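You operate a simulated robot arm through the tools that you are given. There is no shell and no other tool. Be economical: measure what you need, move in short steps, check, and stop when the job is done.

Carry out the task below with a simulated two-armed robot. There is one attempt and no reset: what you move stays moved.

Task
Pick up the small scoop with one hand, pass it to the other hand and put it on the top of the pellet loader.

Only the result counts: the job must be done as asked and must still hold three seconds after the hand-in. Knocking over, shifting, dropping, spilling or breaking anything else fails it.

Robot
Two 7-joint arms with two-finger parallel grippers on one trunk, on a base that drives. Base frame: it is fixed to the floor where the robot stands at the start and does not move with it; the origin is under the middle of the robot, x ahead of it, y to its left, z up. Readings come in m, degrees, newtons and seconds.
The left shoulder is at the start at [0.03, 0.174, 1.39], the right one opposite. With the tool pointing down near the work surface each hand reaches from about 0.1 to 0.56 m from the robot's upright axis, wherever it stands, measured 20 degrees to its own side. Places, roughly: top of the pellet loader (38x20 cm) [2.46, -0.3, 0.86]. Payload 3.6 kg a hand.
Tool frame (each hand has its own): the origin (TCP) lies between the finger pads and is the grasp point; the fingertips stand 0.03 m ahead of it; z points along the fingers, y is the line along which they close. The gripper opens to 0.11 m. The fingers are 0.02 m wide and 0.01 m thick; the gripper's body (0.048 by 0.112 m) begins 0.055 m behind the TCP.
Orientation is that of the tool frame in the base frame, as a unit quaternion [w, x, y, z]. With the fingers straight down and closing along the base's y, the tool's x points along the base's -x, its y along +y and its z along -z.

Tools
- The arms move only by the tool jog_arm. It takes "left_deltas", "right_deltas" or both (then of equal length, played together; a hand with none holds still); each is one flat list of numbers, 6 for each row, row after row: the shift along the base's x, y, z in m, then the turn, a rotation vector about the base's x, y, z in degrees. In form: [tx, ty, tz, ax, ay, az, tx, ty, tz, ax, ay, az, ...]. A call has 1 to 8 rows; each row is the pose to reach, as a shift and turn from the pose commanded when the call began. "left_grip" and "right_grip" are, for a hand that has rows, the opening, from 0 (shut) to 1 (fully open), set as the call begins (left out, the last holds). Each row takes 0.2 s and may step no farther than 0.05 m and 8.6 degrees from the row before; otherwise, or with a gripper value out of range, the whole call is refused. A pose out of reach is approached as far as the arm can. The call stops where the force on the tool passes 40 N (or 10 N more than at its start, if that is more) or the arm is blocked; 0.2 s more then pass. The fingers move at their own pace (about 0.153 m/s each) and stop on an object; they squeeze with about 44 N. The grip force told is the motor's: it shows also when the fingers shut on nothing. Time passes only in rows, and 0.2 s behind the last, so rows that repeat a pose let the fingers close. It gives the time, the measured TCP pose, the force on the tool (base axes), the opening and the grip force at its end, in the units of the frame above (readings bear some noise), with the torque about the TCP (base axes, N m) and any sound that the robot's microphone picked up.
- Cameras (640 x 400 px; columns grow to the right, rows downward): "scene" is now at [0.0982, -0.0265, 1.5412]; the picture's right is [-0.34, -0.94, 0.00], its down [-0.73, 0.26, -0.63] and it looks along [0.60, -0.22, -0.77] (base axes); focal length 270 px, centre (320, 200). "left" rides on the left gripper at [0.072, -0.017, -0.103] in its tool frame; the picture's right is [0.23, 0.97, 0.00], its down [-0.76, 0.18, -0.62] and it looks along [-0.61, 0.14, 0.78] (tool axes); focal length 222 px, centre (320, 200). "right" rides on the right gripper at [0.073, 0.017, -0.103] in its tool frame; the picture's right is [-0.23, 0.97, 0.00], its down [-0.76, -0.18, -0.62] and it looks along [-0.61, -0.14, 0.78] (tool axes); focal length 222 px, centre (320, 200). There is no depth. A picture from a camera that has moved, and an enlarged one, comes with that camera's place and axes in the base frame and with its lens.
- snapshot(camera): a new picture of that camera. No time passes.
- slide_trunk(by): slides the trunk up (or, below 0, down) by that many m; the arms and the scene camera ride with it, the base frame stays. It gives what a move gives, with no picture.
- steer(legs): drives the robot by 1 to 6 legs, each [ahead, left, turn to the left] in m, m and degrees, along the robot's own axes; the way and the turn of a leg run together, so that a leg with both is an arc; at most 1.5 m and 180 degrees a leg. The arms and the cameras ride along, it lands a little off, and it stops where it bumps. It gives what a move gives.
- pan_tilt(pan, tilt): turns the head with the scene camera to pan (to the left, within 86 degrees either way) and tilt (down, from -29 to 69), counted from straight ahead of the robot. It gives what a move gives.
- close_up(camera, box): a new picture of the part [left, top, right, bottom] of that camera's present view, enlarged. No time passes.
- close_job(): hands the job in; it is judged then, once.

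Go step by step. Nothing tells you exact positions but the pictures and the camera data: compare them with the known pose of the tool, close in by small moves and look again before you grip or let go. The budget is 120 turns and 88 pictures, counting those below and the enlarged ones. Unless the task says otherwise, let go and move clear before handing in, and close with one line.

The tools are called after ">>>" as a command line: name --argument value ..., lists and objects as JSON in quotes. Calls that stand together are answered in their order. jog_arm: Moves the arms, as the interface text tells. Its arguments: {"type":"object","properties":{"left_deltas":{"type":"array","items":{"type":"number"}},"left_grip":{"type":"number"},"right_deltas":{"type":"array","items":{"type":"number"}},"right_grip":{"type":"number"}},"required":[]} The other tools are called the same way: slide_trunk (by) slides the trunk up or down; steer (legs) drives the base; pan_tilt (pan, tilt) turns the head that bears the scene camera; snapshot (camera) takes a picture; close_up (camera, box) takes an enlarged picture of a part of a camera's view; close_job () hands the job in.

At the start:

```text
clock: 0.0
left_eef_pos: [0.4111, 0.0142, 1.1384]
left_orientation: [0.001, 0.001, 1.0, -0.001]
left_wrist_force: [0.9, 0.6, -0.6]
left_wrist_torque: [0.02, -0.05, 0.03]
left_finger_gap: 0.1102
left_grasp_force: 0.1
right_eef_pos: [0.3509, -0.3818, 1.0651]
right_orientation: [0.003, 0.027, 0.997, -0.07]
right_wrist_force: [0.1, -0.2, -0.6]
right_wrist_torque: [0.01, -0.03, 0.0]
right_finger_gap: 0.1101
right_grasp_force: 0.1
trunk travel left (down, up): [-0.504, 0.259]
robot x, y, heading: [-0.0014, -0.002, 0.2]
head pan, tilt: [-19.9, 50.6]
```

scene: 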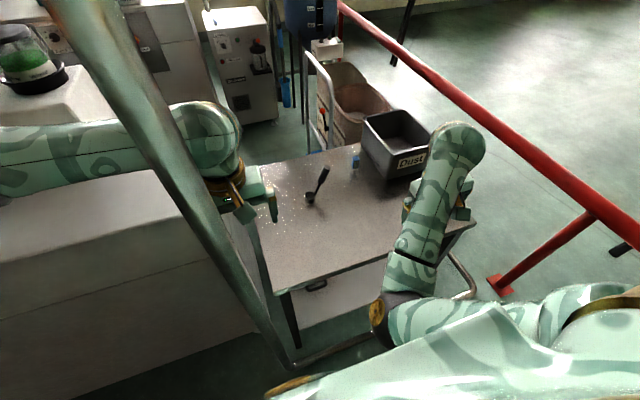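
right: 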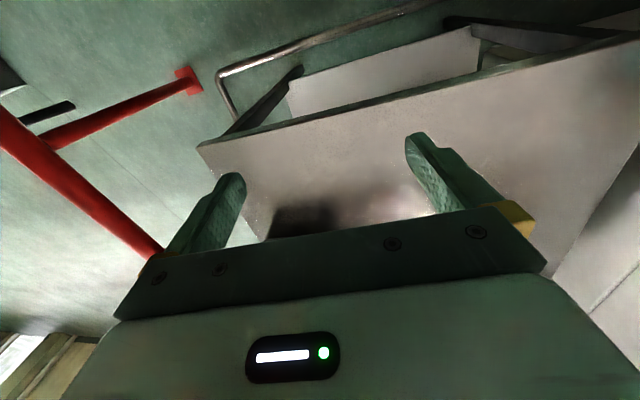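
left: 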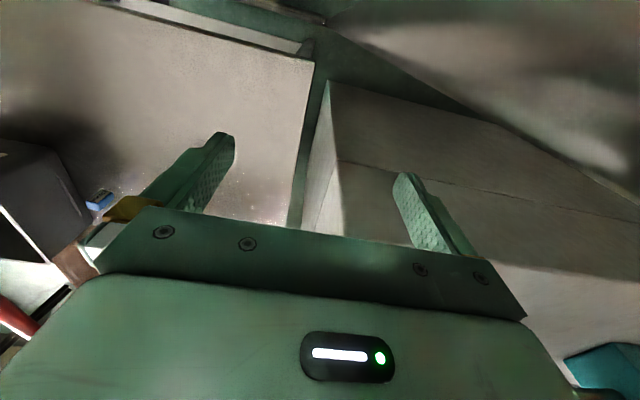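

I see a small black scoop on the metal table, with a bin labelled "Dust" to its right. I'll enlarge the view around the scoop first.

>>> close_up --camera "scene" --box '[240, 130, 440, 255]'

>>> close_up --camera "scene" --box '[160, 0, 420, 160]'

```text
3.20 times, centred on (340, 192) of scene
camera zoom: at [0.0982, -0.0265, 1.5412], right [-0.34, -0.94, 0.0], down [-0.73, 0.26, -0.63], along [0.6, -0.22, -0.77], focal length 865 px, centre (256, 224)
```

zoom: 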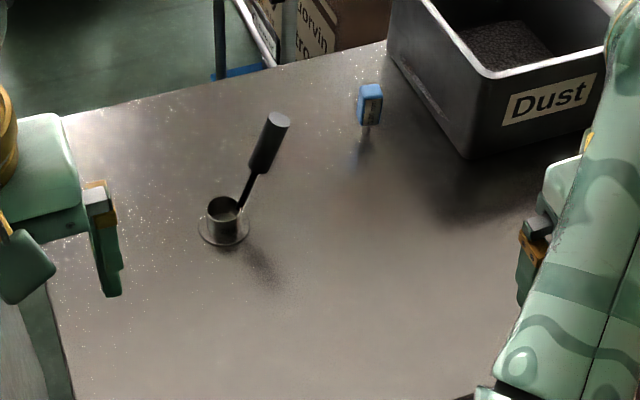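

```text
2.46 times, centred on (290, 80) of scene
camera zoom: at [0.0982, -0.0265, 1.5412], right [-0.34, -0.94, 0.0], down [-0.73, 0.26, -0.63], along [0.6, -0.22, -0.77], focal length 665 px, centre (394, 495)
```

zoom: 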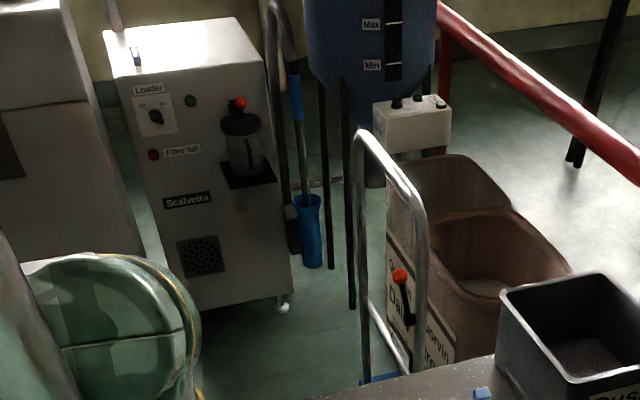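

The scoop is an upright cup with its handle angled up, and the loader is the white cabinet beyond. Next I'll look around to plan the route.

>>> pan_tilt --pan 0 --tilt 20

>>> snapshot --camera "scene"

>>> pan_tilt --pan -75 --tilt 35

>>> snapshot --camera "scene"

>>> pan_tilt --pan 70 --tilt 35

>>> snapshot --camera "scene"

```text
clock: 1.0
left_eef_pos: [0.4121, 0.0141, 1.1378]
left_orientation: [0.0, 0.0, 1.0, 0.001]
left_wrist_force: [0.4, -0.5, 0.4]
left_wrist_torque: [0.01, 0.0, 0.01]
left_finger_gap: 0.11
left_grasp_force: 0.0
right_eef_pos: [0.35, -0.3839, 1.0662]
right_orientation: [0.004, 0.028, 0.997, -0.073]
right_wrist_force: [-0.4, -0.3, -0.1]
right_wrist_torque: [0.0, -0.01, 0.01]
right_finger_gap: 0.11
right_grasp_force: 0.0
trunk travel left (down, up): [-0.504, 0.259]
robot x, y, heading: [0.0013, -0.0009, -0.2]
head pan, tilt: [0.0, 20.0]
```

```text
82 pictures are left
camera scene: at [0.1195, -0.0005, 1.5874], right [0.0, -1.0, 0.0], down [-0.34, 0.0, -0.94], along [0.94, 0.0, -0.34], focal length 270 px, centre (320, 200)
```

scene: 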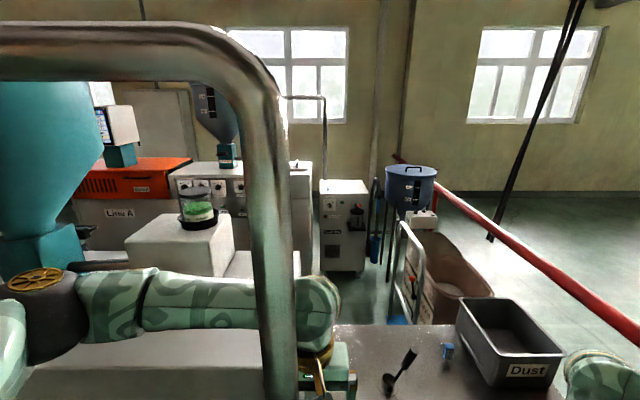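

```text
clock: 2.4
left_eef_pos: [0.4127, 0.0138, 1.1377]
left_orientation: [0.0, 0.0, 1.0, 0.0]
left_wrist_force: [0.3, 0.3, 0.7]
left_wrist_torque: [-0.03, 0.0, 0.0]
left_finger_gap: 0.1101
left_grasp_force: 0.0
right_eef_pos: [0.349, -0.3849, 1.0658]
right_orientation: [0.003, 0.028, 0.997, -0.073]
right_wrist_force: [-0.7, -0.2, 0.0]
right_wrist_torque: [-0.01, 0.01, -0.06]
right_finger_gap: 0.1102
right_grasp_force: 0.1
trunk travel left (down, up): [-0.504, 0.259]
robot x, y, heading: [-0.0014, 0.0005, 0.0]
head pan, tilt: [-75.0, 35.0]
```

```text
81 pictures are left
camera scene: at [0.0492, -0.0855, 1.5637], right [-0.97, -0.26, 0.0], down [-0.15, 0.55, -0.82], along [0.21, -0.79, -0.57], focal length 270 px, centre (320, 200)
```

scene: 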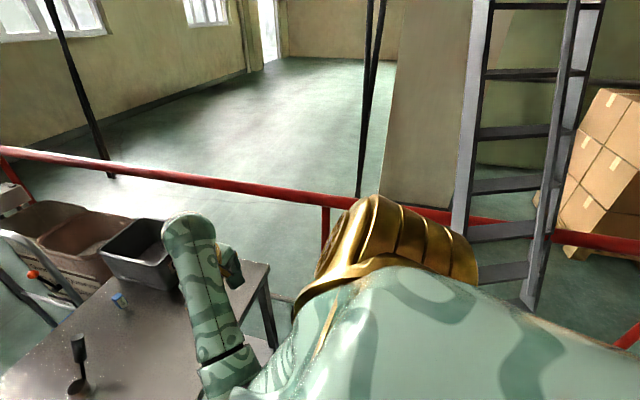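

```text
clock: 4.7
left_eef_pos: [0.4116, 0.0138, 1.1379]
left_orientation: [0.001, 0.0, 1.0, 0.0]
left_wrist_force: [-0.5, -0.1, 0.5]
left_wrist_torque: [0.0, -0.01, 0.01]
left_finger_gap: 0.1101
left_grasp_force: 0.0
right_eef_pos: [0.3493, -0.3841, 1.0658]
right_orientation: [0.003, 0.028, 0.997, -0.072]
right_wrist_force: [1.4, 0.0, 0.4]
right_wrist_torque: [0.04, 0.02, -0.02]
right_finger_gap: 0.11
right_grasp_force: 0.0
trunk travel left (down, up): [-0.504, 0.259]
robot x, y, heading: [0.0033, -0.0021, -0.2]
head pan, tilt: [70.0, 35.0]
```

```text
80 pictures are left
camera scene: at [0.0565, 0.0822, 1.5637], right [0.94, -0.34, 0.0], down [-0.2, -0.54, -0.82], along [0.28, 0.77, -0.57], focal length 270 px, centre (320, 200)
```

scene: 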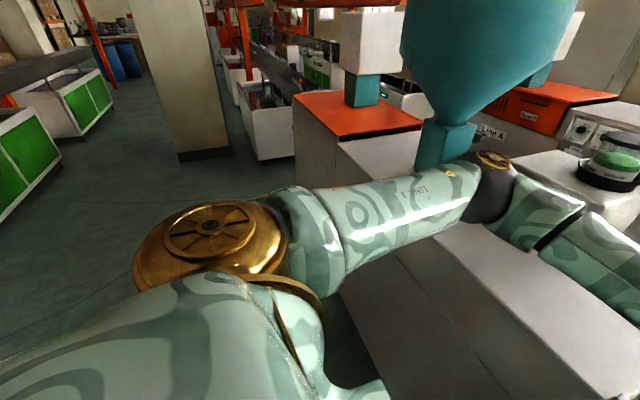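

There is a large bent pipe close in front of the robot, near the left arm. I need to locate it properly before moving anything.

>>> pan_tilt --pan 20 --tilt 60

>>> snapshot --camera "scene"

>>> pan_tilt --pan 40 --tilt 0

>>> snapshot --camera "scene"

>>> pan_tilt --pan -45 --tilt 65

>>> snapshot --camera "scene"

```text
clock: 5.9
left_eef_pos: [0.4116, 0.0142, 1.1368]
left_orientation: [0.0, 0.0, 1.0, 0.0]
left_wrist_force: [-0.3, -0.1, -0.1]
left_wrist_torque: [0.05, 0.01, 0.0]
left_finger_gap: 0.1101
left_grasp_force: 0.1
right_eef_pos: [0.3507, -0.3836, 1.0649]
right_orientation: [0.004, 0.029, 0.997, -0.073]
right_wrist_force: [0.2, 0.2, -0.2]
right_wrist_torque: [0.02, 0.01, -0.02]
right_finger_gap: 0.11
right_grasp_force: 0.1
trunk travel left (down, up): [-0.504, 0.259]
robot x, y, heading: [-0.002, -0.0023, -0.1]
head pan, tilt: [20.0, 60.0]
```

```text
79 pictures are left
camera scene: at [0.089, 0.0224, 1.5294], right [0.34, -0.94, 0.0], down [-0.81, -0.3, -0.5], along [0.47, 0.17, -0.87], focal length 270 px, centre (320, 200)
```

scene: 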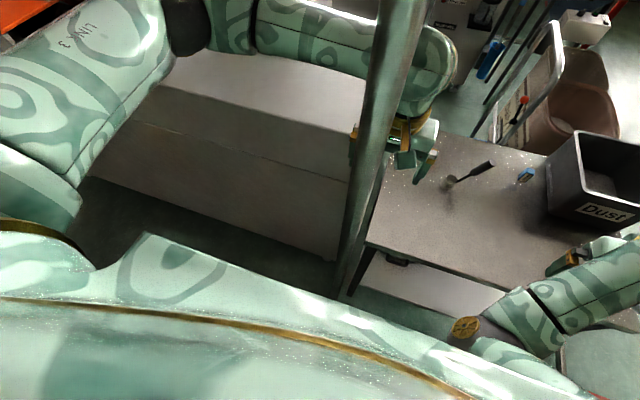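

```text
clock: 7.2
left_eef_pos: [0.4124, 0.0135, 1.1374]
left_orientation: [0.0, 0.0, 1.0, 0.0]
left_wrist_force: [-0.7, 0.4, 0.6]
left_wrist_torque: [0.02, 0.03, 0.03]
left_finger_gap: 0.1103
left_grasp_force: 0.0
right_eef_pos: [0.3497, -0.385, 1.0651]
right_orientation: [0.004, 0.028, 0.997, -0.073]
right_wrist_force: [0.3, 0.2, 0.4]
right_wrist_torque: [0.02, -0.02, -0.01]
right_finger_gap: 0.11
right_grasp_force: 0.0
trunk travel left (down, up): [-0.504, 0.259]
robot x, y, heading: [-0.0022, -0.0014, -0.0]
head pan, tilt: [40.0, 0.0]
```

```text
78 pictures are left
camera scene: at [0.0953, 0.0574, 1.6197], right [0.64, -0.77, 0.0], down [0.0, 0.0, -1.0], along [0.77, 0.64, 0.0], focal length 270 px, centre (320, 200)
```

scene: 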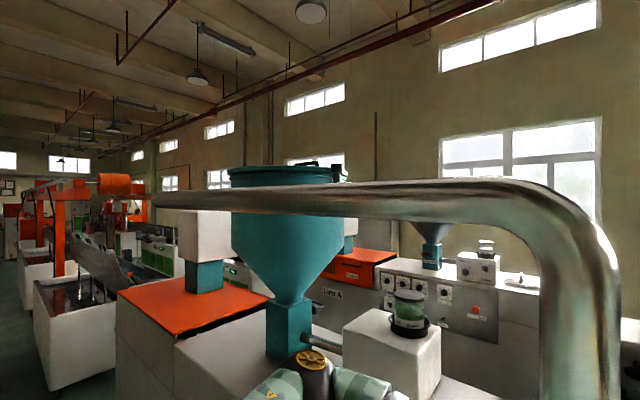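

```text
clock: 8.8
left_eef_pos: [0.4115, 0.0138, 1.1377]
left_orientation: [0.0, 0.001, 1.0, 0.0]
left_wrist_force: [0.5, -0.3, 0.4]
left_wrist_torque: [0.01, -0.02, -0.01]
left_finger_gap: 0.1099
left_grasp_force: 0.2
right_eef_pos: [0.3491, -0.3852, 1.0661]
right_orientation: [0.005, 0.029, 0.997, -0.073]
right_wrist_force: [0.3, -0.5, 0.1]
right_wrist_torque: [-0.02, -0.01, 0.03]
right_finger_gap: 0.11
right_grasp_force: 0.1
trunk travel left (down, up): [-0.504, 0.259]
robot x, y, heading: [-0.0019, 0.0007, -0.2]
head pan, tilt: [-45.0, 65.0]
```

```text
77 pictures are left
camera scene: at [0.0693, -0.0434, 1.5238], right [-0.71, -0.71, 0.0], down [-0.64, 0.64, -0.42], along [0.3, -0.3, -0.91], focal length 270 px, centre (320, 200)
```

scene: 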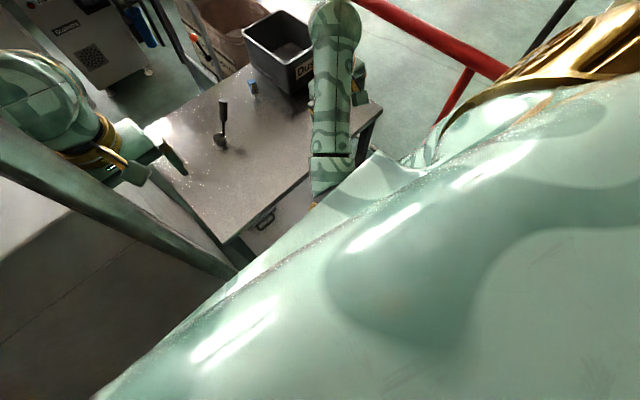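

The vertical pipe stands at about (0.32, 0.04), roughly 4 cm thick. It turns left at about z 1.62, and the left arm reaches through the arch it makes. I'll swing the left hand out to the left, clear of the pipe, so the base can back away.

>>> jog_arm --left_deltas '[0, 0.04, 0, 0, 0, 0, 0, 0.08, 0, 0, 0, 0, 0, 0.12, 0, 0, 0, 0, 0, 0.16, 0, 0, 0, 0, 0, 0.2, 0, 0, 0, 0]'

>>> pan_tilt --pan 35 --tilt 45

>>> snapshot --camera "scene"

```text
clock: 9.2
left_eef_pos: [0.4116, 0.0282, 1.1372]
left_orientation: [-0.002, -0.017, 1.0, -0.006]
left_wrist_force: [12.4, -32.7, -9.5]
left_wrist_torque: [3.92, 0.75, 2.57]
left_finger_gap: 0.11
left_grasp_force: 0.2
right_eef_pos: [0.3505, -0.3871, 1.0655]
right_orientation: [0.004, 0.029, 0.997, -0.074]
right_wrist_force: [0.1, 0.9, -0.4]
right_wrist_torque: [-0.03, -0.01, -0.01]
right_finger_gap: 0.1102
right_grasp_force: 0.0
trunk travel left (down, up): [-0.504, 0.259]
robot x, y, heading: [0.0011, -0.0007, 0.1]
head pan, tilt: [-45.0, 65.0]
stopped in row 1 (left hand): the force on the tool passed its limit at 108 N (the readings are from after the stop); the commanded pose is now the measured one
```

```text
clock: 10.7
left_eef_pos: [0.4106, 0.0274, 1.1368]
left_orientation: [-0.002, -0.013, 1.0, -0.005]
left_wrist_force: [3.3, -16.3, -0.6]
left_wrist_torque: [1.91, 0.46, 1.23]
left_finger_gap: 0.1101
left_grasp_force: 0.0
right_eef_pos: [0.35, -0.388, 1.0646]
right_orientation: [0.004, 0.029, 0.997, -0.071]
right_wrist_force: [0.7, 0.0, 0.3]
right_wrist_torque: [0.02, 0.03, 0.01]
right_finger_gap: 0.1099
right_grasp_force: 0.0
trunk travel left (down, up): [-0.504, 0.259]
robot x, y, heading: [-0.0002, 0.0027, -0.1]
head pan, tilt: [35.0, 45.0]
```

```text
76 pictures are left
camera scene: at [0.094, 0.0423, 1.5489], right [0.57, -0.82, 0.0], down [-0.58, -0.4, -0.71], along [0.58, 0.41, -0.71], focal length 270 px, centre (320, 200)
```

scene: 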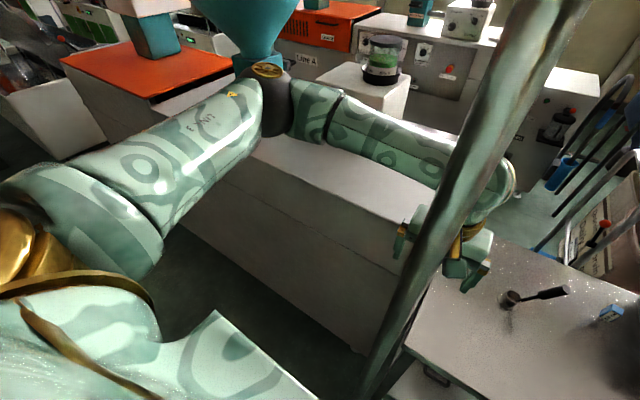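

The pushback fits the gripper's camera bracket (x about 0.33) catching on the pipe's right side. I'll ease off, go forward, and then go left.

>>> jog_arm --left_deltas '[0.0, -0.015, 0, 0, 0, 0, 0.04, -0.015, 0, 0, 0, 0, 0.08, -0.015, 0, 0, 0, 0]'

```text
clock: 11.5
left_eef_pos: [0.4906, 0.0164, 1.1386]
left_orientation: [-0.002, -0.013, 1.0, -0.007]
left_wrist_force: [-0.5, 0.0, -0.1]
left_wrist_torque: [0.03, 0.02, 0.03]
left_finger_gap: 0.11
left_grasp_force: 0.0
right_eef_pos: [0.3494, -0.3844, 1.0659]
right_orientation: [0.005, 0.028, 0.997, -0.073]
right_wrist_force: [0.0, 0.3, -0.1]
right_wrist_torque: [0.0, 0.01, 0.01]
right_finger_gap: 0.11
right_grasp_force: 0.1
trunk travel left (down, up): [-0.504, 0.259]
robot x, y, heading: [-0.0002, -0.0003, -0.2]
head pan, tilt: [35.0, 45.0]
```

The hand is free now. Next it moves left past the pipe.

>>> jog_arm --left_deltas '[0.0, 0.04, 0, 0, 0, 0, 0, 0.08, 0, 0, 0, 0, 0, 0.12, 0, 0, 0, 0, 0, 0.16, 0, 0, 0, 0, 0, 0.2, 0, 0, 0, 0, 0, 0.24, 0, 0, 0, 0]'

>>> snapshot --camera "scene"

```text
clock: 12.9
left_eef_pos: [0.4898, 0.2597, 1.1374]
left_orientation: [-0.001, -0.014, 1.0, -0.007]
left_wrist_force: [0.1, -0.2, 0.1]
left_wrist_torque: [-0.04, -0.01, 0.02]
left_finger_gap: 0.1101
left_grasp_force: 0.1
right_eef_pos: [0.3486, -0.3828, 1.0677]
right_orientation: [0.004, 0.03, 0.997, -0.074]
right_wrist_force: [-0.5, 0.2, -0.3]
right_wrist_torque: [-0.01, 0.01, -0.02]
right_finger_gap: 0.11
right_grasp_force: 0.0
trunk travel left (down, up): [-0.504, 0.259]
robot x, y, heading: [-0.0024, 0.0011, -0.1]
head pan, tilt: [35.0, 45.0]
```

```text
75 pictures are left
camera scene: at [0.0925, 0.0479, 1.5488], right [0.57, -0.82, 0.0], down [-0.58, -0.41, -0.71], along [0.58, 0.4, -0.71], focal length 270 px, centre (320, 200)
```

scene: 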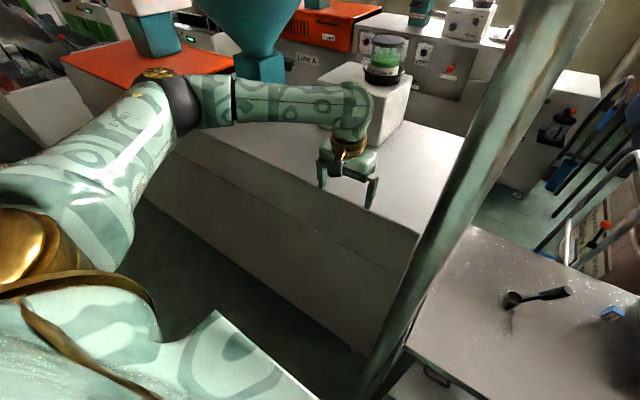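

The left hand is now clear of the pipe. I'll pull it back out of the arch and check the surroundings.

>>> jog_arm --left_deltas '[-0.05, 0.02, 0, 0, 0, 0, -0.1, 0.02, 0, 0, 0, 0, -0.15, 0.02, 0, 0, 0, 0, -0.2, 0.02, 0, 0, 0, 0, -0.25, 0.02, 0, 0, 0, 0]'

>>> pan_tilt --pan -86 --tilt 50

>>> snapshot --camera "scene"

>>> pan_tilt --pan 50 --tilt 45

>>> snapshot --camera "scene"

```text
refused: row 1 steps farther than a row can; nothing moved
```

```text
clock: 14.9
left_eef_pos: [0.4897, 0.2574, 1.1376]
left_orientation: [-0.001, -0.013, 1.0, -0.006]
left_wrist_force: [-0.4, 0.1, -0.2]
left_wrist_torque: [-0.01, -0.01, -0.03]
left_finger_gap: 0.1102
left_grasp_force: 0.1
right_eef_pos: [0.3496, -0.3851, 1.0663]
right_orientation: [0.004, 0.029, 0.997, -0.073]
right_wrist_force: [0.6, -0.8, -0.4]
right_wrist_torque: [-0.01, -0.01, 0.0]
right_finger_gap: 0.1098
right_grasp_force: 0.0
trunk travel left (down, up): [-0.504, 0.259]
robot x, y, heading: [0.0032, -0.0038, -0.1]
head pan, tilt: [-85.9, 50.0]
```

```text
74 pictures are left
camera scene: at [0.0317, -0.0772, 1.542], right [-1.0, -0.07, 0.0], down [-0.05, 0.76, -0.64], along [0.04, -0.64, -0.77], focal length 270 px, centre (320, 200)
```

scene: 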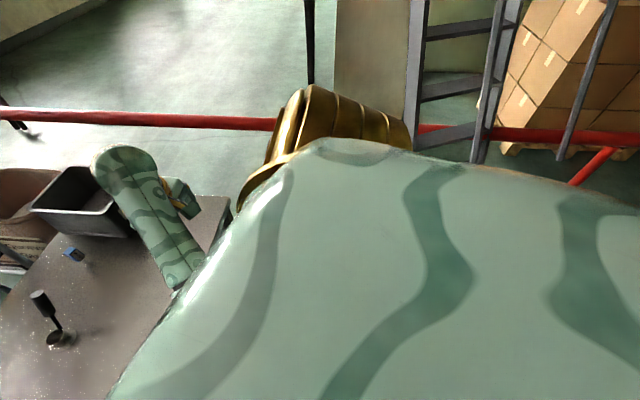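

```text
clock: 17.1
left_eef_pos: [0.4902, 0.2582, 1.1381]
left_orientation: [-0.002, -0.013, 1.0, -0.006]
left_wrist_force: [0.9, 0.4, 0.4]
left_wrist_torque: [-0.01, 0.01, -0.01]
left_finger_gap: 0.1099
left_grasp_force: 0.1
right_eef_pos: [0.3499, -0.3856, 1.0666]
right_orientation: [0.003, 0.028, 0.997, -0.073]
right_wrist_force: [0.3, 0.0, -0.2]
right_wrist_torque: [-0.03, -0.04, -0.01]
right_finger_gap: 0.11
right_grasp_force: 0.2
trunk travel left (down, up): [-0.504, 0.259]
robot x, y, heading: [0.0018, -0.0013, 0.0]
head pan, tilt: [50.0, 45.0]
```

```text
73 pictures are left
camera scene: at [0.0787, 0.0618, 1.5488], right [0.76, -0.64, 0.0], down [-0.46, -0.54, -0.71], along [0.46, 0.54, -0.71], focal length 270 px, centre (320, 200)
```

scene: 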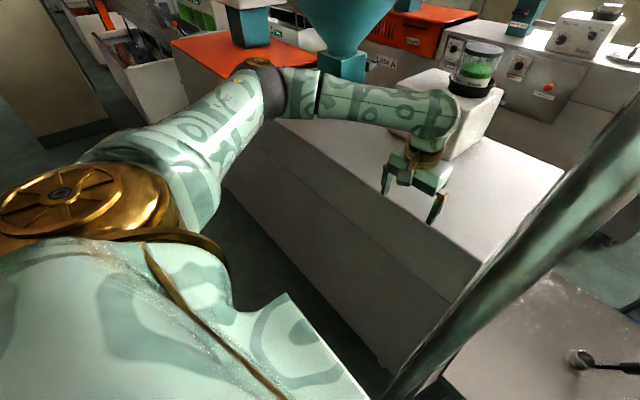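

I'll retract in steps small enough to be accepted.

>>> jog_arm --left_deltas '[-0.045, 0.01, 0, 0, 0, 0, -0.09, 0.02, 0, 0, 0, 0, -0.135, 0.02, 0, 0, 0, 0, -0.18, 0.02, 0, 0, 0, 0, -0.22, 0.02, 0, 0, 0, 0]'

>>> snapshot --camera "scene"

```text
clock: 18.3
left_eef_pos: [0.2688, 0.2757, 1.1396]
left_orientation: [-0.001, -0.014, 1.0, -0.006]
left_wrist_force: [0.0, 0.2, 0.3]
left_wrist_torque: [0.01, -0.01, -0.01]
left_finger_gap: 0.1101
left_grasp_force: 0.1
right_eef_pos: [0.3482, -0.3841, 1.0652]
right_orientation: [0.005, 0.029, 0.997, -0.073]
right_wrist_force: [-0.1, 0.1, 0.8]
right_wrist_torque: [-0.02, 0.02, -0.02]
right_finger_gap: 0.11
right_grasp_force: 0.1
trunk travel left (down, up): [-0.504, 0.259]
robot x, y, heading: [0.0031, 0.0021, -0.1]
head pan, tilt: [50.0, 45.0]
```

```text
72 pictures are left
camera scene: at [0.0774, 0.062, 1.5489], right [0.77, -0.64, 0.0], down [-0.45, -0.54, -0.71], along [0.46, 0.54, -0.71], focal length 270 px, centre (320, 200)
```

scene: 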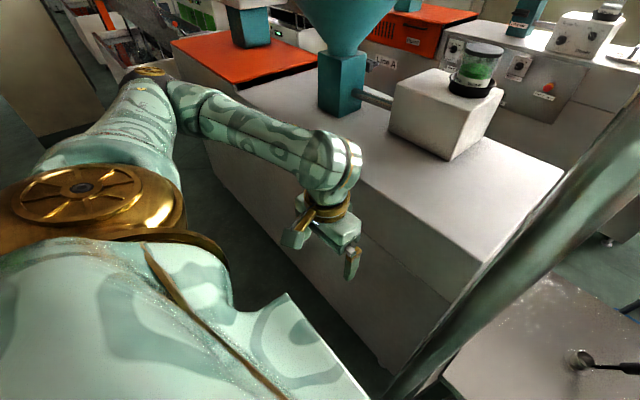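

The left arm is out of the arch. I'll back off a little and shift right so the pipe is clear of the body and left arm, then look.

>>> steer --legs '[[-0.12, 0, 0], [0, -0.28, 0]]'

>>> pan_tilt --pan 0 --tilt 50

>>> snapshot --camera "scene"

```text
clock: 21.0
left_eef_pos: [0.1483, 0.0024, 1.1385]
left_orientation: [0.0, -0.012, 1.0, -0.006]
left_wrist_force: [0.8, -0.6, 0.4]
left_wrist_torque: [0.04, -0.03, 0.05]
left_finger_gap: 0.1101
left_grasp_force: 0.0
right_eef_pos: [0.2264, -0.6593, 1.0659]
right_orientation: [0.004, 0.031, 0.997, -0.074]
right_wrist_force: [0.1, -0.4, 0.6]
right_wrist_torque: [0.01, -0.02, -0.03]
right_finger_gap: 0.11
right_grasp_force: 0.1
trunk travel left (down, up): [-0.504, 0.259]
robot x, y, heading: [-0.1208, -0.2773, -0.2]
head pan, tilt: [50.0, 45.0]
```

```text
clock: 22.2
left_eef_pos: [0.1496, 0.0016, 1.1386]
left_orientation: [-0.002, -0.011, 1.0, -0.006]
left_wrist_force: [-0.3, 0.1, -0.1]
left_wrist_torque: [0.02, 0.0, 0.02]
left_finger_gap: 0.1102
left_grasp_force: 0.0
right_eef_pos: [0.2265, -0.6592, 1.066]
right_orientation: [0.004, 0.031, 0.997, -0.073]
right_wrist_force: [1.0, 0.0, 0.6]
right_wrist_torque: [-0.03, 0.03, 0.01]
right_finger_gap: 0.1101
right_grasp_force: 0.1
trunk travel left (down, up): [-0.504, 0.259]
robot x, y, heading: [-0.1224, -0.2739, -0.3]
head pan, tilt: [0.0, 50.0]
```

```text
71 pictures are left
camera scene: at [-0.0188, -0.2737, 1.5419], right [0.0, -1.0, 0.0], down [-0.77, 0.0, -0.64], along [0.64, 0.0, -0.77], focal length 270 px, centre (320, 200)
```

scene: 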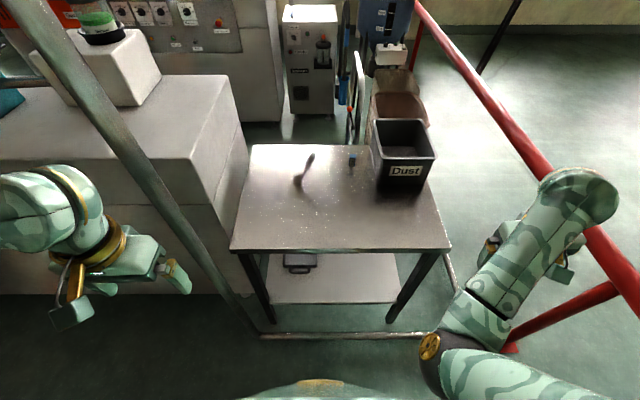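

I now have a clear view: the cart table top is at about z 0.83, and the scoop is at about (0.65, -0.19) with its handle leaning up to (0.63, -0.24, 0.98). I'll shift right so the left arm has room beside the pipe, then extend the left hand toward the scoop.

>>> steer --legs '[[0, -0.17, 0]]'

>>> jog_arm --left_deltas '[0.045, -0.005, 0, 0, 0, 0, 0.09, -0.01, 0, 0, 0, 0, 0.135, -0.015, 0, 0, 0, 0, 0.18, -0.02, 0, 0, 0, 0, 0.22, -0.03, 0, 0, 0, 0]'

>>> pan_tilt --pan 15 --tilt 50

>>> snapshot --camera "scene"

```text
clock: 23.7
left_eef_pos: [0.1485, -0.1692, 1.1392]
left_orientation: [-0.001, -0.011, 1.0, -0.006]
left_wrist_force: [-0.2, -0.8, 0.3]
left_wrist_torque: [0.01, -0.01, 0.04]
left_finger_gap: 0.1099
left_grasp_force: 0.1
right_eef_pos: [0.2251, -0.8295, 1.0654]
right_orientation: [0.004, 0.031, 0.997, -0.074]
right_wrist_force: [-0.1, -0.4, -0.1]
right_wrist_torque: [0.0, -0.01, 0.01]
right_finger_gap: 0.1101
right_grasp_force: 0.1
trunk travel left (down, up): [-0.504, 0.259]
robot x, y, heading: [-0.1211, -0.4419, -0.4]
head pan, tilt: [0.0, 50.0]
```

```text
clock: 24.9
left_eef_pos: [0.3665, -0.1992, 1.1402]
left_orientation: [-0.002, -0.012, 1.0, -0.006]
left_wrist_force: [-0.6, 0.3, 0.0]
left_wrist_torque: [0.03, -0.01, -0.01]
left_finger_gap: 0.1099
left_grasp_force: 0.0
right_eef_pos: [0.2266, -0.8302, 1.0658]
right_orientation: [0.003, 0.032, 0.997, -0.073]
right_wrist_force: [-0.7, 0.6, 0.0]
right_wrist_torque: [0.01, 0.02, -0.02]
right_finger_gap: 0.1102
right_grasp_force: 0.1
trunk travel left (down, up): [-0.504, 0.259]
robot x, y, heading: [-0.1239, -0.4446, -0.2]
head pan, tilt: [0.0, 50.0]
```

```text
clock: 25.6
left_eef_pos: [0.3666, -0.1985, 1.1392]
left_orientation: [0.0, -0.011, 1.0, -0.006]
left_wrist_force: [0.5, 0.3, 0.7]
left_wrist_torque: [0.02, 0.02, 0.01]
left_finger_gap: 0.1098
left_grasp_force: 0.1
right_eef_pos: [0.2259, -0.8294, 1.0663]
right_orientation: [0.004, 0.03, 0.997, -0.073]
right_wrist_force: [0.4, 0.1, 0.1]
right_wrist_torque: [0.02, -0.01, 0.03]
right_finger_gap: 0.1101
right_grasp_force: 0.0
trunk travel left (down, up): [-0.504, 0.259]
robot x, y, heading: [-0.1201, -0.4399, -0.2]
head pan, tilt: [15.0, 50.0]
```

```text
70 pictures are left
camera scene: at [-0.0222, -0.4238, 1.5419], right [0.25, -0.97, 0.0], down [-0.74, -0.19, -0.64], along [0.62, 0.16, -0.77], focal length 270 px, centre (320, 200)
```

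scene: 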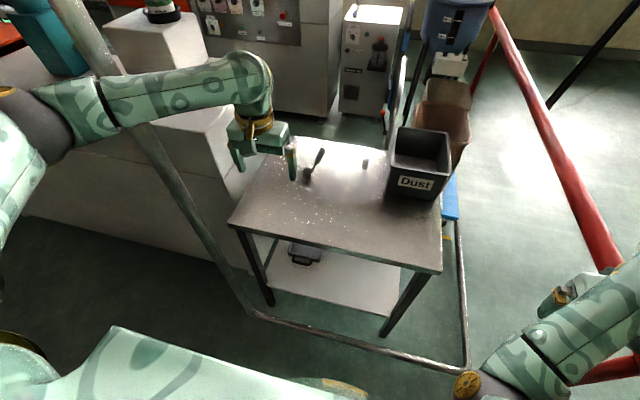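

The left arm can reach the scoop better with the trunk lowered and the tool pitched forward. I'll pitch the left hand up and lift it a bit, then lower the trunk.

>>> jog_arm --left_deltas '[0, 0, 0.02, 0, -7.5, 0, 0, 0, 0.04, 0, -15, 0, 0, 0, 0.06, 0, -22.5, 0, 0, 0, 0.08, 0, -30, 0, 0, 0, 0.1, 0, -37.5, 0, 0, 0, 0.12, 0, -45, 0]' --right_deltas '[0, 0, 0.02, 0, 0, 0, 0, 0, 0.04, 0, 0, 0, 0, 0, 0.06, 0, 0, 0, 0, 0, 0.08, 0, 0, 0, 0, 0, 0.1, 0, 0, 0, 0, 0, 0.1, 0, 0, 0]'

>>> slide_trunk --by -0.2

>>> snapshot --camera "scene"

>>> snapshot --camera "left"

```text
clock: 27.0
left_eef_pos: [0.3683, -0.1974, 1.2585]
left_orientation: [0.383, -0.008, 0.924, -0.01]
left_wrist_force: [-0.1, 0.2, 0.3]
left_wrist_torque: [0.01, 0.0, -0.01]
left_finger_gap: 0.1099
left_grasp_force: 0.0
right_eef_pos: [0.2264, -0.8303, 1.1661]
right_orientation: [0.004, 0.031, 0.997, -0.074]
right_wrist_force: [-0.1, 0.1, 0.2]
right_wrist_torque: [0.01, 0.0, -0.02]
right_finger_gap: 0.1098
right_grasp_force: 0.1
trunk travel left (down, up): [-0.504, 0.259]
robot x, y, heading: [-0.1219, -0.4442, -0.3]
head pan, tilt: [15.0, 50.0]
```

```text
clock: 29.2
left_eef_pos: [0.3679, -0.1974, 1.0579]
left_orientation: [0.382, -0.008, 0.924, -0.011]
left_wrist_force: [-0.3, -0.6, -0.7]
left_wrist_torque: [0.01, -0.01, 0.03]
left_finger_gap: 0.11
left_grasp_force: 0.0
right_eef_pos: [0.2393, -0.8317, 0.9278]
right_orientation: [-0.055, 0.027, 0.995, -0.076]
right_wrist_force: [-0.4, -0.3, -0.6]
right_wrist_torque: [-0.01, 0.02, -0.04]
right_finger_gap: 0.1099
right_grasp_force: 0.1
trunk travel left (down, up): [-0.304, 0.459]
robot x, y, heading: [-0.1223, -0.444, -0.3]
head pan, tilt: [15.0, 50.0]
```

```text
69 pictures are left
camera scene: at [0.032, -0.4241, 1.34], right [0.25, -0.97, 0.0], down [-0.74, -0.2, -0.64], along [0.62, 0.16, -0.77], focal length 270 px, centre (320, 200)
```

scene: 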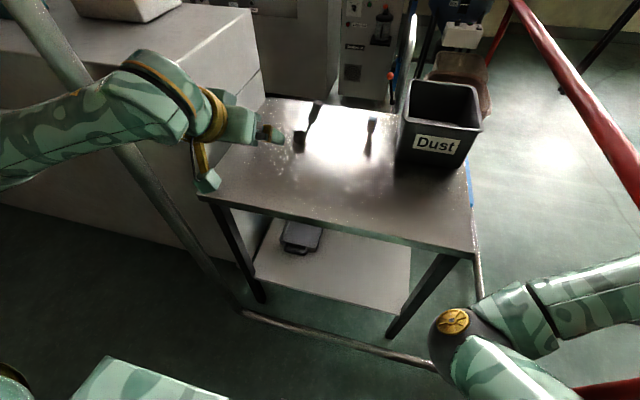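

```text
68 pictures are left
camera left: at [0.2437, -0.2145, 1.0811], right [-0.17, 0.97, -0.18], down [0.1, 0.2, 0.97], along [0.98, 0.15, -0.13], focal length 222 px, centre (320, 200)
```

left: 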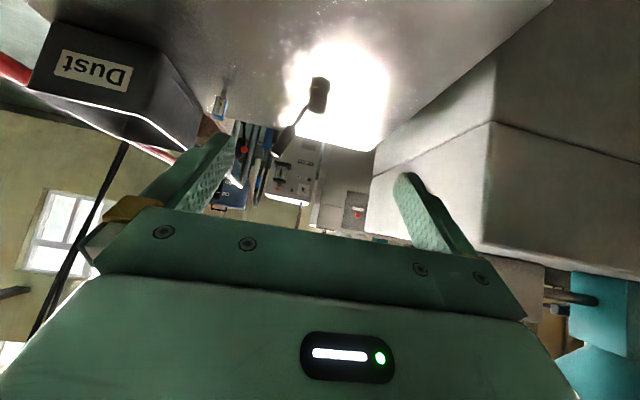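

From the two views the scoop's cup base is about (0.64, -0.20, 0.805) and the handle tip about (0.663, -0.245, 0.956). I'll shift slightly right to keep the elbow off the pipe, extend the arm, and look again.

>>> steer --legs '[[0, -0.07, 0]]'

>>> jog_arm --left_deltas '[0.04, 0.01, 0, 3, 0, 0, 0.08, 0.02, 0, 6, 0, 0, 0.12, 0.03, 0, 9, 0, 0, 0.15, 0.035, 0, 12, 0, 0, 0.15, 0.035, -0.02, 15, 0, 0, 0.15, 0.035, -0.04, 18, 0, 0]'

>>> pan_tilt --pan 30 --tilt 45

>>> snapshot --camera "scene"

>>> snapshot --camera "left"

```text
clock: 30.2
left_eef_pos: [0.368, -0.2675, 1.0591]
left_orientation: [0.382, -0.008, 0.924, -0.01]
left_wrist_force: [0.4, -0.2, 0.2]
left_wrist_torque: [0.02, 0.0, 0.02]
left_finger_gap: 0.1099
left_grasp_force: 0.1
right_eef_pos: [0.239, -0.9011, 0.9269]
right_orientation: [-0.054, 0.025, 0.995, -0.075]
right_wrist_force: [-0.4, 0.1, 0.3]
right_wrist_torque: [0.05, -0.01, 0.01]
right_finger_gap: 0.11
right_grasp_force: 0.0
trunk travel left (down, up): [-0.304, 0.459]
robot x, y, heading: [-0.1212, -0.5141, 0.1]
head pan, tilt: [15.0, 50.0]
```

```text
clock: 31.6
left_eef_pos: [0.519, -0.2313, 1.0171]
left_orientation: [0.379, 0.051, 0.914, 0.135]
left_wrist_force: [0.0, -0.8, -0.1]
left_wrist_torque: [-0.02, 0.04, 0.0]
left_finger_gap: 0.11
left_grasp_force: 0.0
right_eef_pos: [0.24, -0.8998, 0.927]
right_orientation: [-0.054, 0.026, 0.995, -0.076]
right_wrist_force: [0.6, 0.1, -0.1]
right_wrist_torque: [-0.03, -0.04, -0.02]
right_finger_gap: 0.1099
right_grasp_force: 0.1
trunk travel left (down, up): [-0.304, 0.459]
robot x, y, heading: [-0.1263, -0.5102, -0.2]
head pan, tilt: [15.0, 50.0]
```

```text
clock: 32.4
left_eef_pos: [0.5193, -0.2307, 1.0197]
left_orientation: [0.378, 0.051, 0.914, 0.134]
left_wrist_force: [-0.2, 0.2, 0.5]
left_wrist_torque: [0.0, -0.01, 0.02]
left_finger_gap: 0.11
left_grasp_force: 0.0
right_eef_pos: [0.2407, -0.8993, 0.9275]
right_orientation: [-0.054, 0.026, 0.995, -0.076]
right_wrist_force: [0.3, 0.4, 1.2]
right_wrist_torque: [0.02, -0.02, 0.04]
right_finger_gap: 0.1099
right_grasp_force: 0.1
trunk travel left (down, up): [-0.304, 0.459]
robot x, y, heading: [-0.1233, -0.5139, -0.2]
head pan, tilt: [30.0, 45.0]
```

```text
67 pictures are left
camera scene: at [0.0284, -0.4725, 1.3467], right [0.5, -0.87, 0.0], down [-0.61, -0.35, -0.71], along [0.61, 0.35, -0.71], focal length 270 px, centre (320, 200)
```

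scene: 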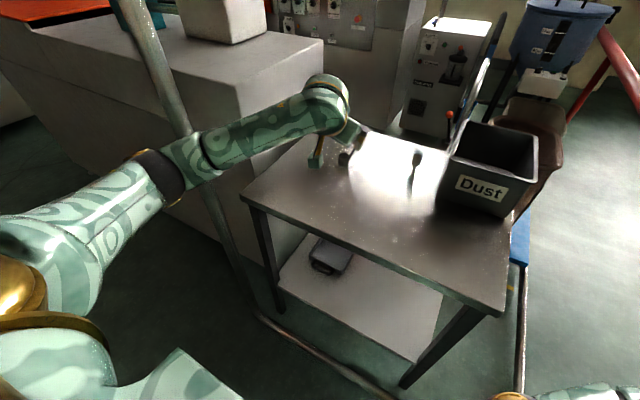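

```text
66 pictures are left
camera left: at [0.3946, -0.2549, 1.0346], right [-0.17, 0.98, 0.12], down [0.1, -0.11, 0.99], along [0.98, 0.18, -0.08], focal length 222 px, centre (320, 200)
```

left: 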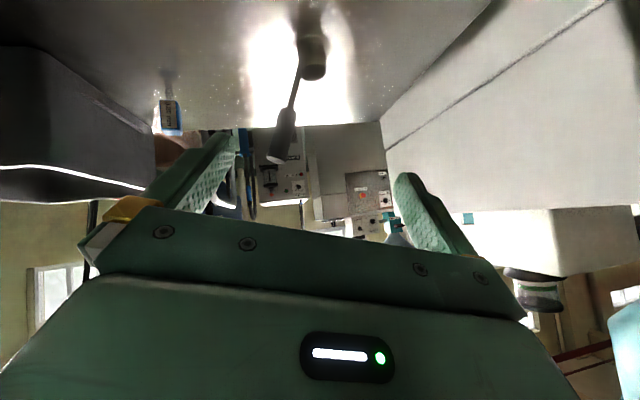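

The handle grip runs from about (0.650, -0.233, 0.903) to (0.66, -0.25, 0.959). I'll move the open hand to a pre-grasp pose backed off along its own axis.

>>> jog_arm --left_deltas '[0.026, -0.008, -0.016, 0, 0, 0, 0.052, -0.016, -0.032, 0, 0, 0, 0.077, -0.023, -0.049, 0, 0, 0]' --left_grip 1

>>> snapshot --camera "scene"

>>> snapshot --camera "left"

```text
clock: 33.2
left_eef_pos: [0.5956, -0.254, 0.9681]
left_orientation: [0.378, 0.051, 0.915, 0.135]
left_wrist_force: [1.0, 0.5, -0.2]
left_wrist_torque: [0.04, -0.01, 0.03]
left_finger_gap: 0.1099
left_grasp_force: 0.0
right_eef_pos: [0.2392, -0.9007, 0.9281]
right_orientation: [-0.055, 0.026, 0.995, -0.075]
right_wrist_force: [-0.5, 0.6, -0.6]
right_wrist_torque: [-0.01, -0.01, -0.01]
right_finger_gap: 0.1102
right_grasp_force: 0.0
trunk travel left (down, up): [-0.304, 0.459]
robot x, y, heading: [-0.12, -0.5145, -0.1]
head pan, tilt: [30.0, 45.0]
```

```text
65 pictures are left
camera scene: at [0.0291, -0.4729, 1.3467], right [0.5, -0.87, 0.0], down [-0.61, -0.35, -0.71], along [0.61, 0.35, -0.71], focal length 270 px, centre (320, 200)
```

scene: 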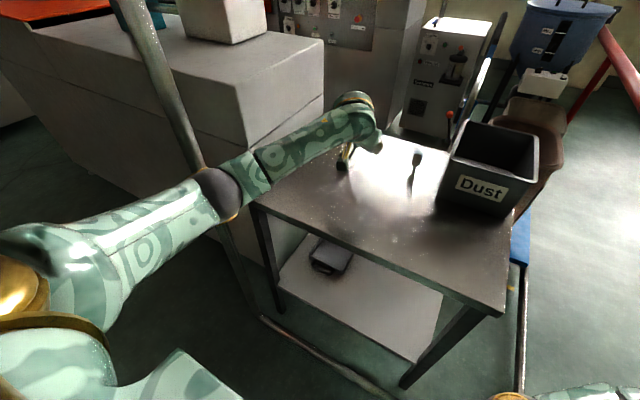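

```text
64 pictures are left
camera left: at [0.4728, -0.2777, 0.9841], right [-0.17, 0.98, 0.12], down [0.1, -0.11, 0.99], along [0.98, 0.18, -0.08], focal length 222 px, centre (320, 200)
```

left: 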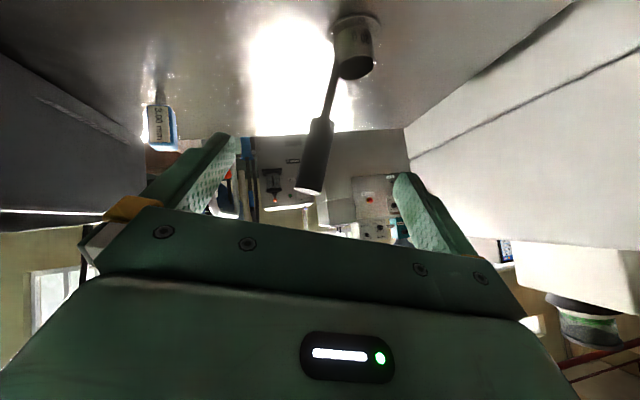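

The handle tip is at (0.651, -0.252, 0.962) and the bottom of the grip at (0.65, -0.237, 0.902). I'll advance along the tool axis to the lower grip.

>>> jog_arm --left_deltas '[0.02, 0.005, -0.018, 0, 0, 0, 0.04, 0.01, -0.036, 0, 0, 0, 0.055, 0.013, -0.05, 0, 0, 0]'

>>> snapshot --camera "left"

>>> snapshot --camera "scene"

```text
clock: 34.0
left_eef_pos: [0.65, -0.2414, 0.9179]
left_orientation: [0.378, 0.051, 0.914, 0.135]
left_wrist_force: [0.4, 0.1, -0.5]
left_wrist_torque: [-0.01, 0.01, 0.02]
left_finger_gap: 0.11
left_grasp_force: 0.1
right_eef_pos: [0.2394, -0.9009, 0.928]
right_orientation: [-0.054, 0.026, 0.995, -0.075]
right_wrist_force: [0.2, -0.6, -0.8]
right_wrist_torque: [-0.01, 0.0, 0.01]
right_finger_gap: 0.1096
right_grasp_force: 0.1
trunk travel left (down, up): [-0.304, 0.459]
robot x, y, heading: [-0.1244, -0.5151, -0.1]
head pan, tilt: [30.0, 45.0]
```

```text
63 pictures are left
camera left: at [0.526, -0.2646, 0.9321], right [-0.17, 0.98, 0.13], down [0.1, -0.11, 0.99], along [0.98, 0.18, -0.08], focal length 222 px, centre (320, 200)
```

left: 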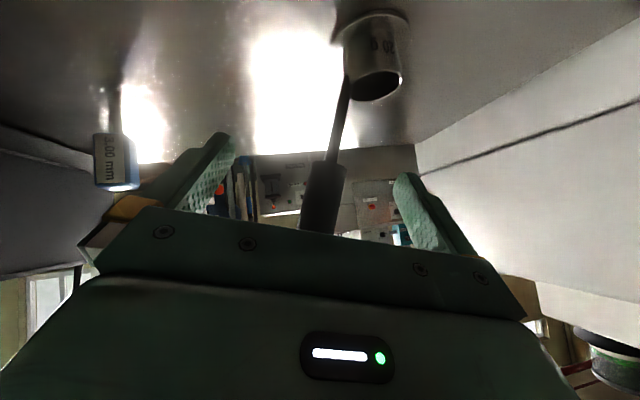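

```text
62 pictures are left
camera scene: at [0.0289, -0.4728, 1.3467], right [0.5, -0.87, 0.0], down [-0.61, -0.35, -0.71], along [0.61, 0.35, -0.71], focal length 270 px, centre (320, 200)
```

scene: 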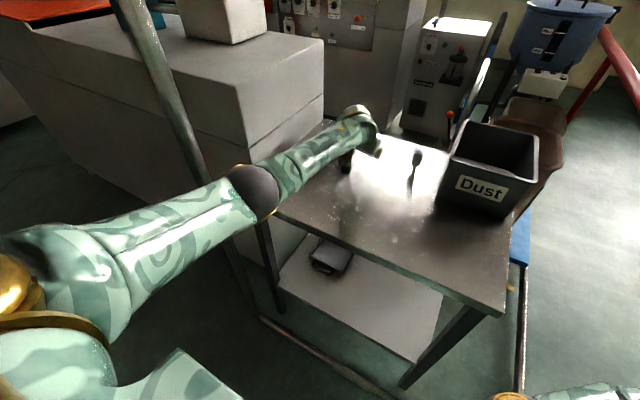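

The handle's lower grip is centred between the fingers, so I'll close on it.

>>> jog_arm --left_deltas '[0, 0, 0, 0, 0, 0, 0, 0, 0, 0, 0, 0, 0, 0, 0, 0, 0, 0]' --left_grip 0

>>> snapshot --camera "left"

```text
clock: 34.8
left_eef_pos: [0.6499, -0.2403, 0.9175]
left_orientation: [0.379, 0.05, 0.914, 0.136]
left_wrist_force: [1.0, 2.4, 4.6]
left_wrist_torque: [0.61, -0.18, -0.13]
left_finger_gap: 0.0224
left_grasp_force: 43.6
right_eef_pos: [0.2396, -0.899, 0.9277]
right_orientation: [-0.054, 0.026, 0.995, -0.076]
right_wrist_force: [0.4, -0.2, 0.5]
right_wrist_torque: [0.0, 0.01, 0.01]
right_finger_gap: 0.1099
right_grasp_force: 0.1
trunk travel left (down, up): [-0.304, 0.459]
robot x, y, heading: [-0.1246, -0.5112, -0.1]
head pan, tilt: [30.0, 45.0]
```

```text
61 pictures are left
camera left: at [0.5255, -0.2641, 0.9336], right [-0.17, 0.98, 0.13], down [0.1, -0.11, 0.99], along [0.98, 0.18, -0.08], focal length 222 px, centre (320, 200)
```

left: 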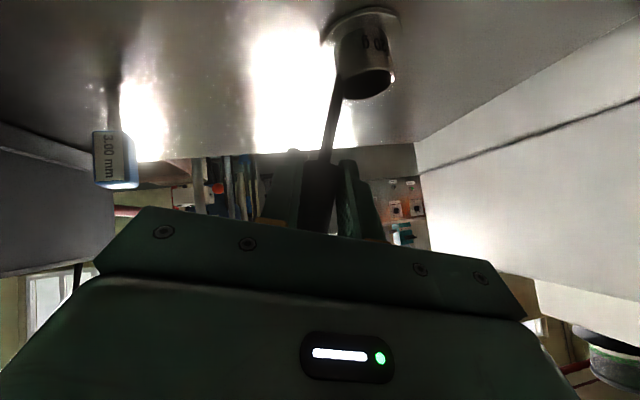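

The scoop is held with a 22 mm gap and 44 N. I'll lift it straight up and look.

>>> jog_arm --left_deltas '[0, 0, 0.04, 0, 0, 0, 0, 0, 0.08, 0, 0, 0, 0, 0, 0.12, 0, 0, 0, 0, 0, 0.16, 0, 0, 0]'

>>> snapshot --camera "left"

>>> snapshot --camera "scene"

```text
clock: 35.8
left_eef_pos: [0.6493, -0.2412, 1.0781]
left_orientation: [0.377, 0.051, 0.915, 0.134]
left_wrist_force: [-0.5, 0.1, -2.5]
left_wrist_torque: [-0.03, 0.02, -0.01]
left_finger_gap: 0.0224
left_grasp_force: 44.2
right_eef_pos: [0.2402, -0.8999, 0.9269]
right_orientation: [-0.054, 0.026, 0.995, -0.075]
right_wrist_force: [-0.2, -0.2, -0.1]
right_wrist_torque: [0.02, 0.0, 0.02]
right_finger_gap: 0.1101
right_grasp_force: 0.1
trunk travel left (down, up): [-0.304, 0.459]
robot x, y, heading: [-0.1246, -0.515, -0.3]
head pan, tilt: [30.0, 45.0]
```

```text
60 pictures are left
camera left: at [0.5248, -0.2646, 1.0933], right [-0.17, 0.98, 0.12], down [0.1, -0.11, 0.99], along [0.98, 0.18, -0.08], focal length 222 px, centre (320, 200)
```

left: 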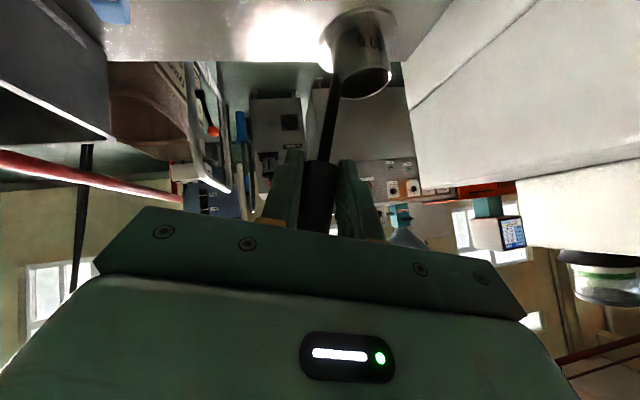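

```text
59 pictures are left
camera scene: at [0.0282, -0.4727, 1.3468], right [0.5, -0.87, 0.0], down [-0.61, -0.35, -0.71], along [0.61, 0.35, -0.71], focal length 270 px, centre (320, 200)
```

scene: 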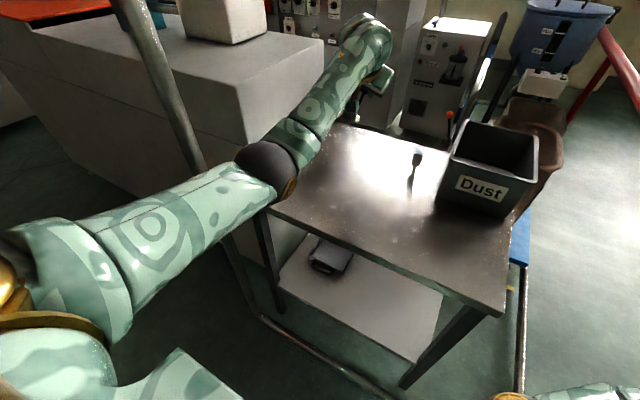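

The scoop is lifted, but I gripped it high on the handle, which leaves little room for the other hand. I'll set it back down where it was and regrip lower, on the thin shaft.

>>> jog_arm --left_deltas '[0, 0, -0.04, 0, 0, 0, 0, 0, -0.08, 0, 0, 0, 0, 0, -0.12, 0, 0, 0, 0, 0, -0.15, 0, 0, 0, 0, 0, -0.16, 0, 0, 0]'

>>> snapshot --camera "left"

```text
clock: 37.0
left_eef_pos: [0.65, -0.2423, 0.9196]
left_orientation: [0.38, 0.051, 0.914, 0.136]
left_wrist_force: [-0.8, -0.1, 3.0]
left_wrist_torque: [0.27, -0.05, 0.0]
left_finger_gap: 0.0221
left_grasp_force: 43.8
right_eef_pos: [0.2394, -0.8995, 0.9274]
right_orientation: [-0.054, 0.025, 0.995, -0.075]
right_wrist_force: [0.9, 0.1, 0.5]
right_wrist_torque: [0.04, 0.06, 0.04]
right_finger_gap: 0.1099
right_grasp_force: 0.1
trunk travel left (down, up): [-0.304, 0.459]
robot x, y, heading: [-0.1198, -0.5166, -0.4]
head pan, tilt: [30.0, 45.0]
```

```text
58 pictures are left
camera left: at [0.5264, -0.2647, 0.9359], right [-0.17, 0.98, 0.12], down [0.1, -0.11, 0.99], along [0.98, 0.18, -0.08], focal length 222 px, centre (320, 200)
```

left: 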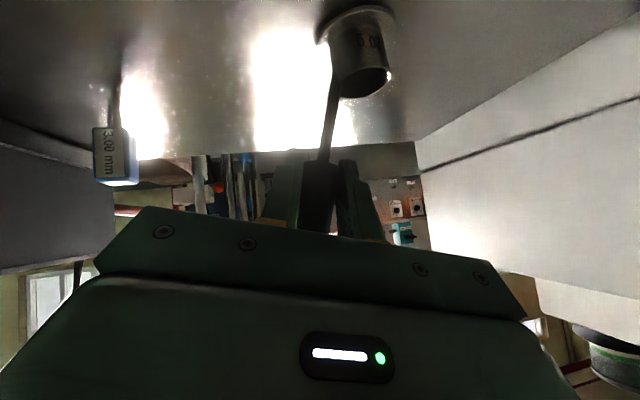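

It's resting on the table again, with 3 N of support. I'll open and back off along the tool axis.

>>> jog_arm --left_deltas '[0, 0, 0, 0, 0, 0, 0, 0, 0, 0, 0, 0, 0, 0, 0, 0, 0, 0, -0.02, -0.006, 0.019, 0, 0, 0, -0.042, -0.013, 0.04, 0, 0, 0]' --left_grip 1

>>> snapshot --camera "left"

```text
clock: 38.2
left_eef_pos: [0.6082, -0.2572, 0.962]
left_orientation: [0.379, 0.051, 0.914, 0.135]
left_wrist_force: [-0.2, 0.6, 0.5]
left_wrist_torque: [-0.03, -0.01, 0.01]
left_finger_gap: 0.1099
left_grasp_force: 0.1
right_eef_pos: [0.2387, -0.8993, 0.928]
right_orientation: [-0.054, 0.026, 0.995, -0.075]
right_wrist_force: [0.3, -0.9, -0.2]
right_wrist_torque: [-0.03, -0.01, 0.01]
right_finger_gap: 0.1101
right_grasp_force: 0.1
trunk travel left (down, up): [-0.304, 0.459]
robot x, y, heading: [-0.1215, -0.5126, -0.2]
head pan, tilt: [30.0, 45.0]
```

```text
57 pictures are left
camera left: at [0.4842, -0.2795, 0.9771], right [-0.17, 0.98, 0.12], down [0.1, -0.11, 0.99], along [0.98, 0.18, -0.08], focal length 222 px, centre (320, 200)
```

left: 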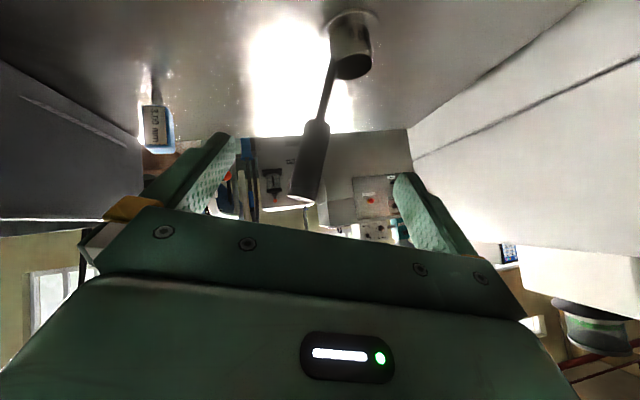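

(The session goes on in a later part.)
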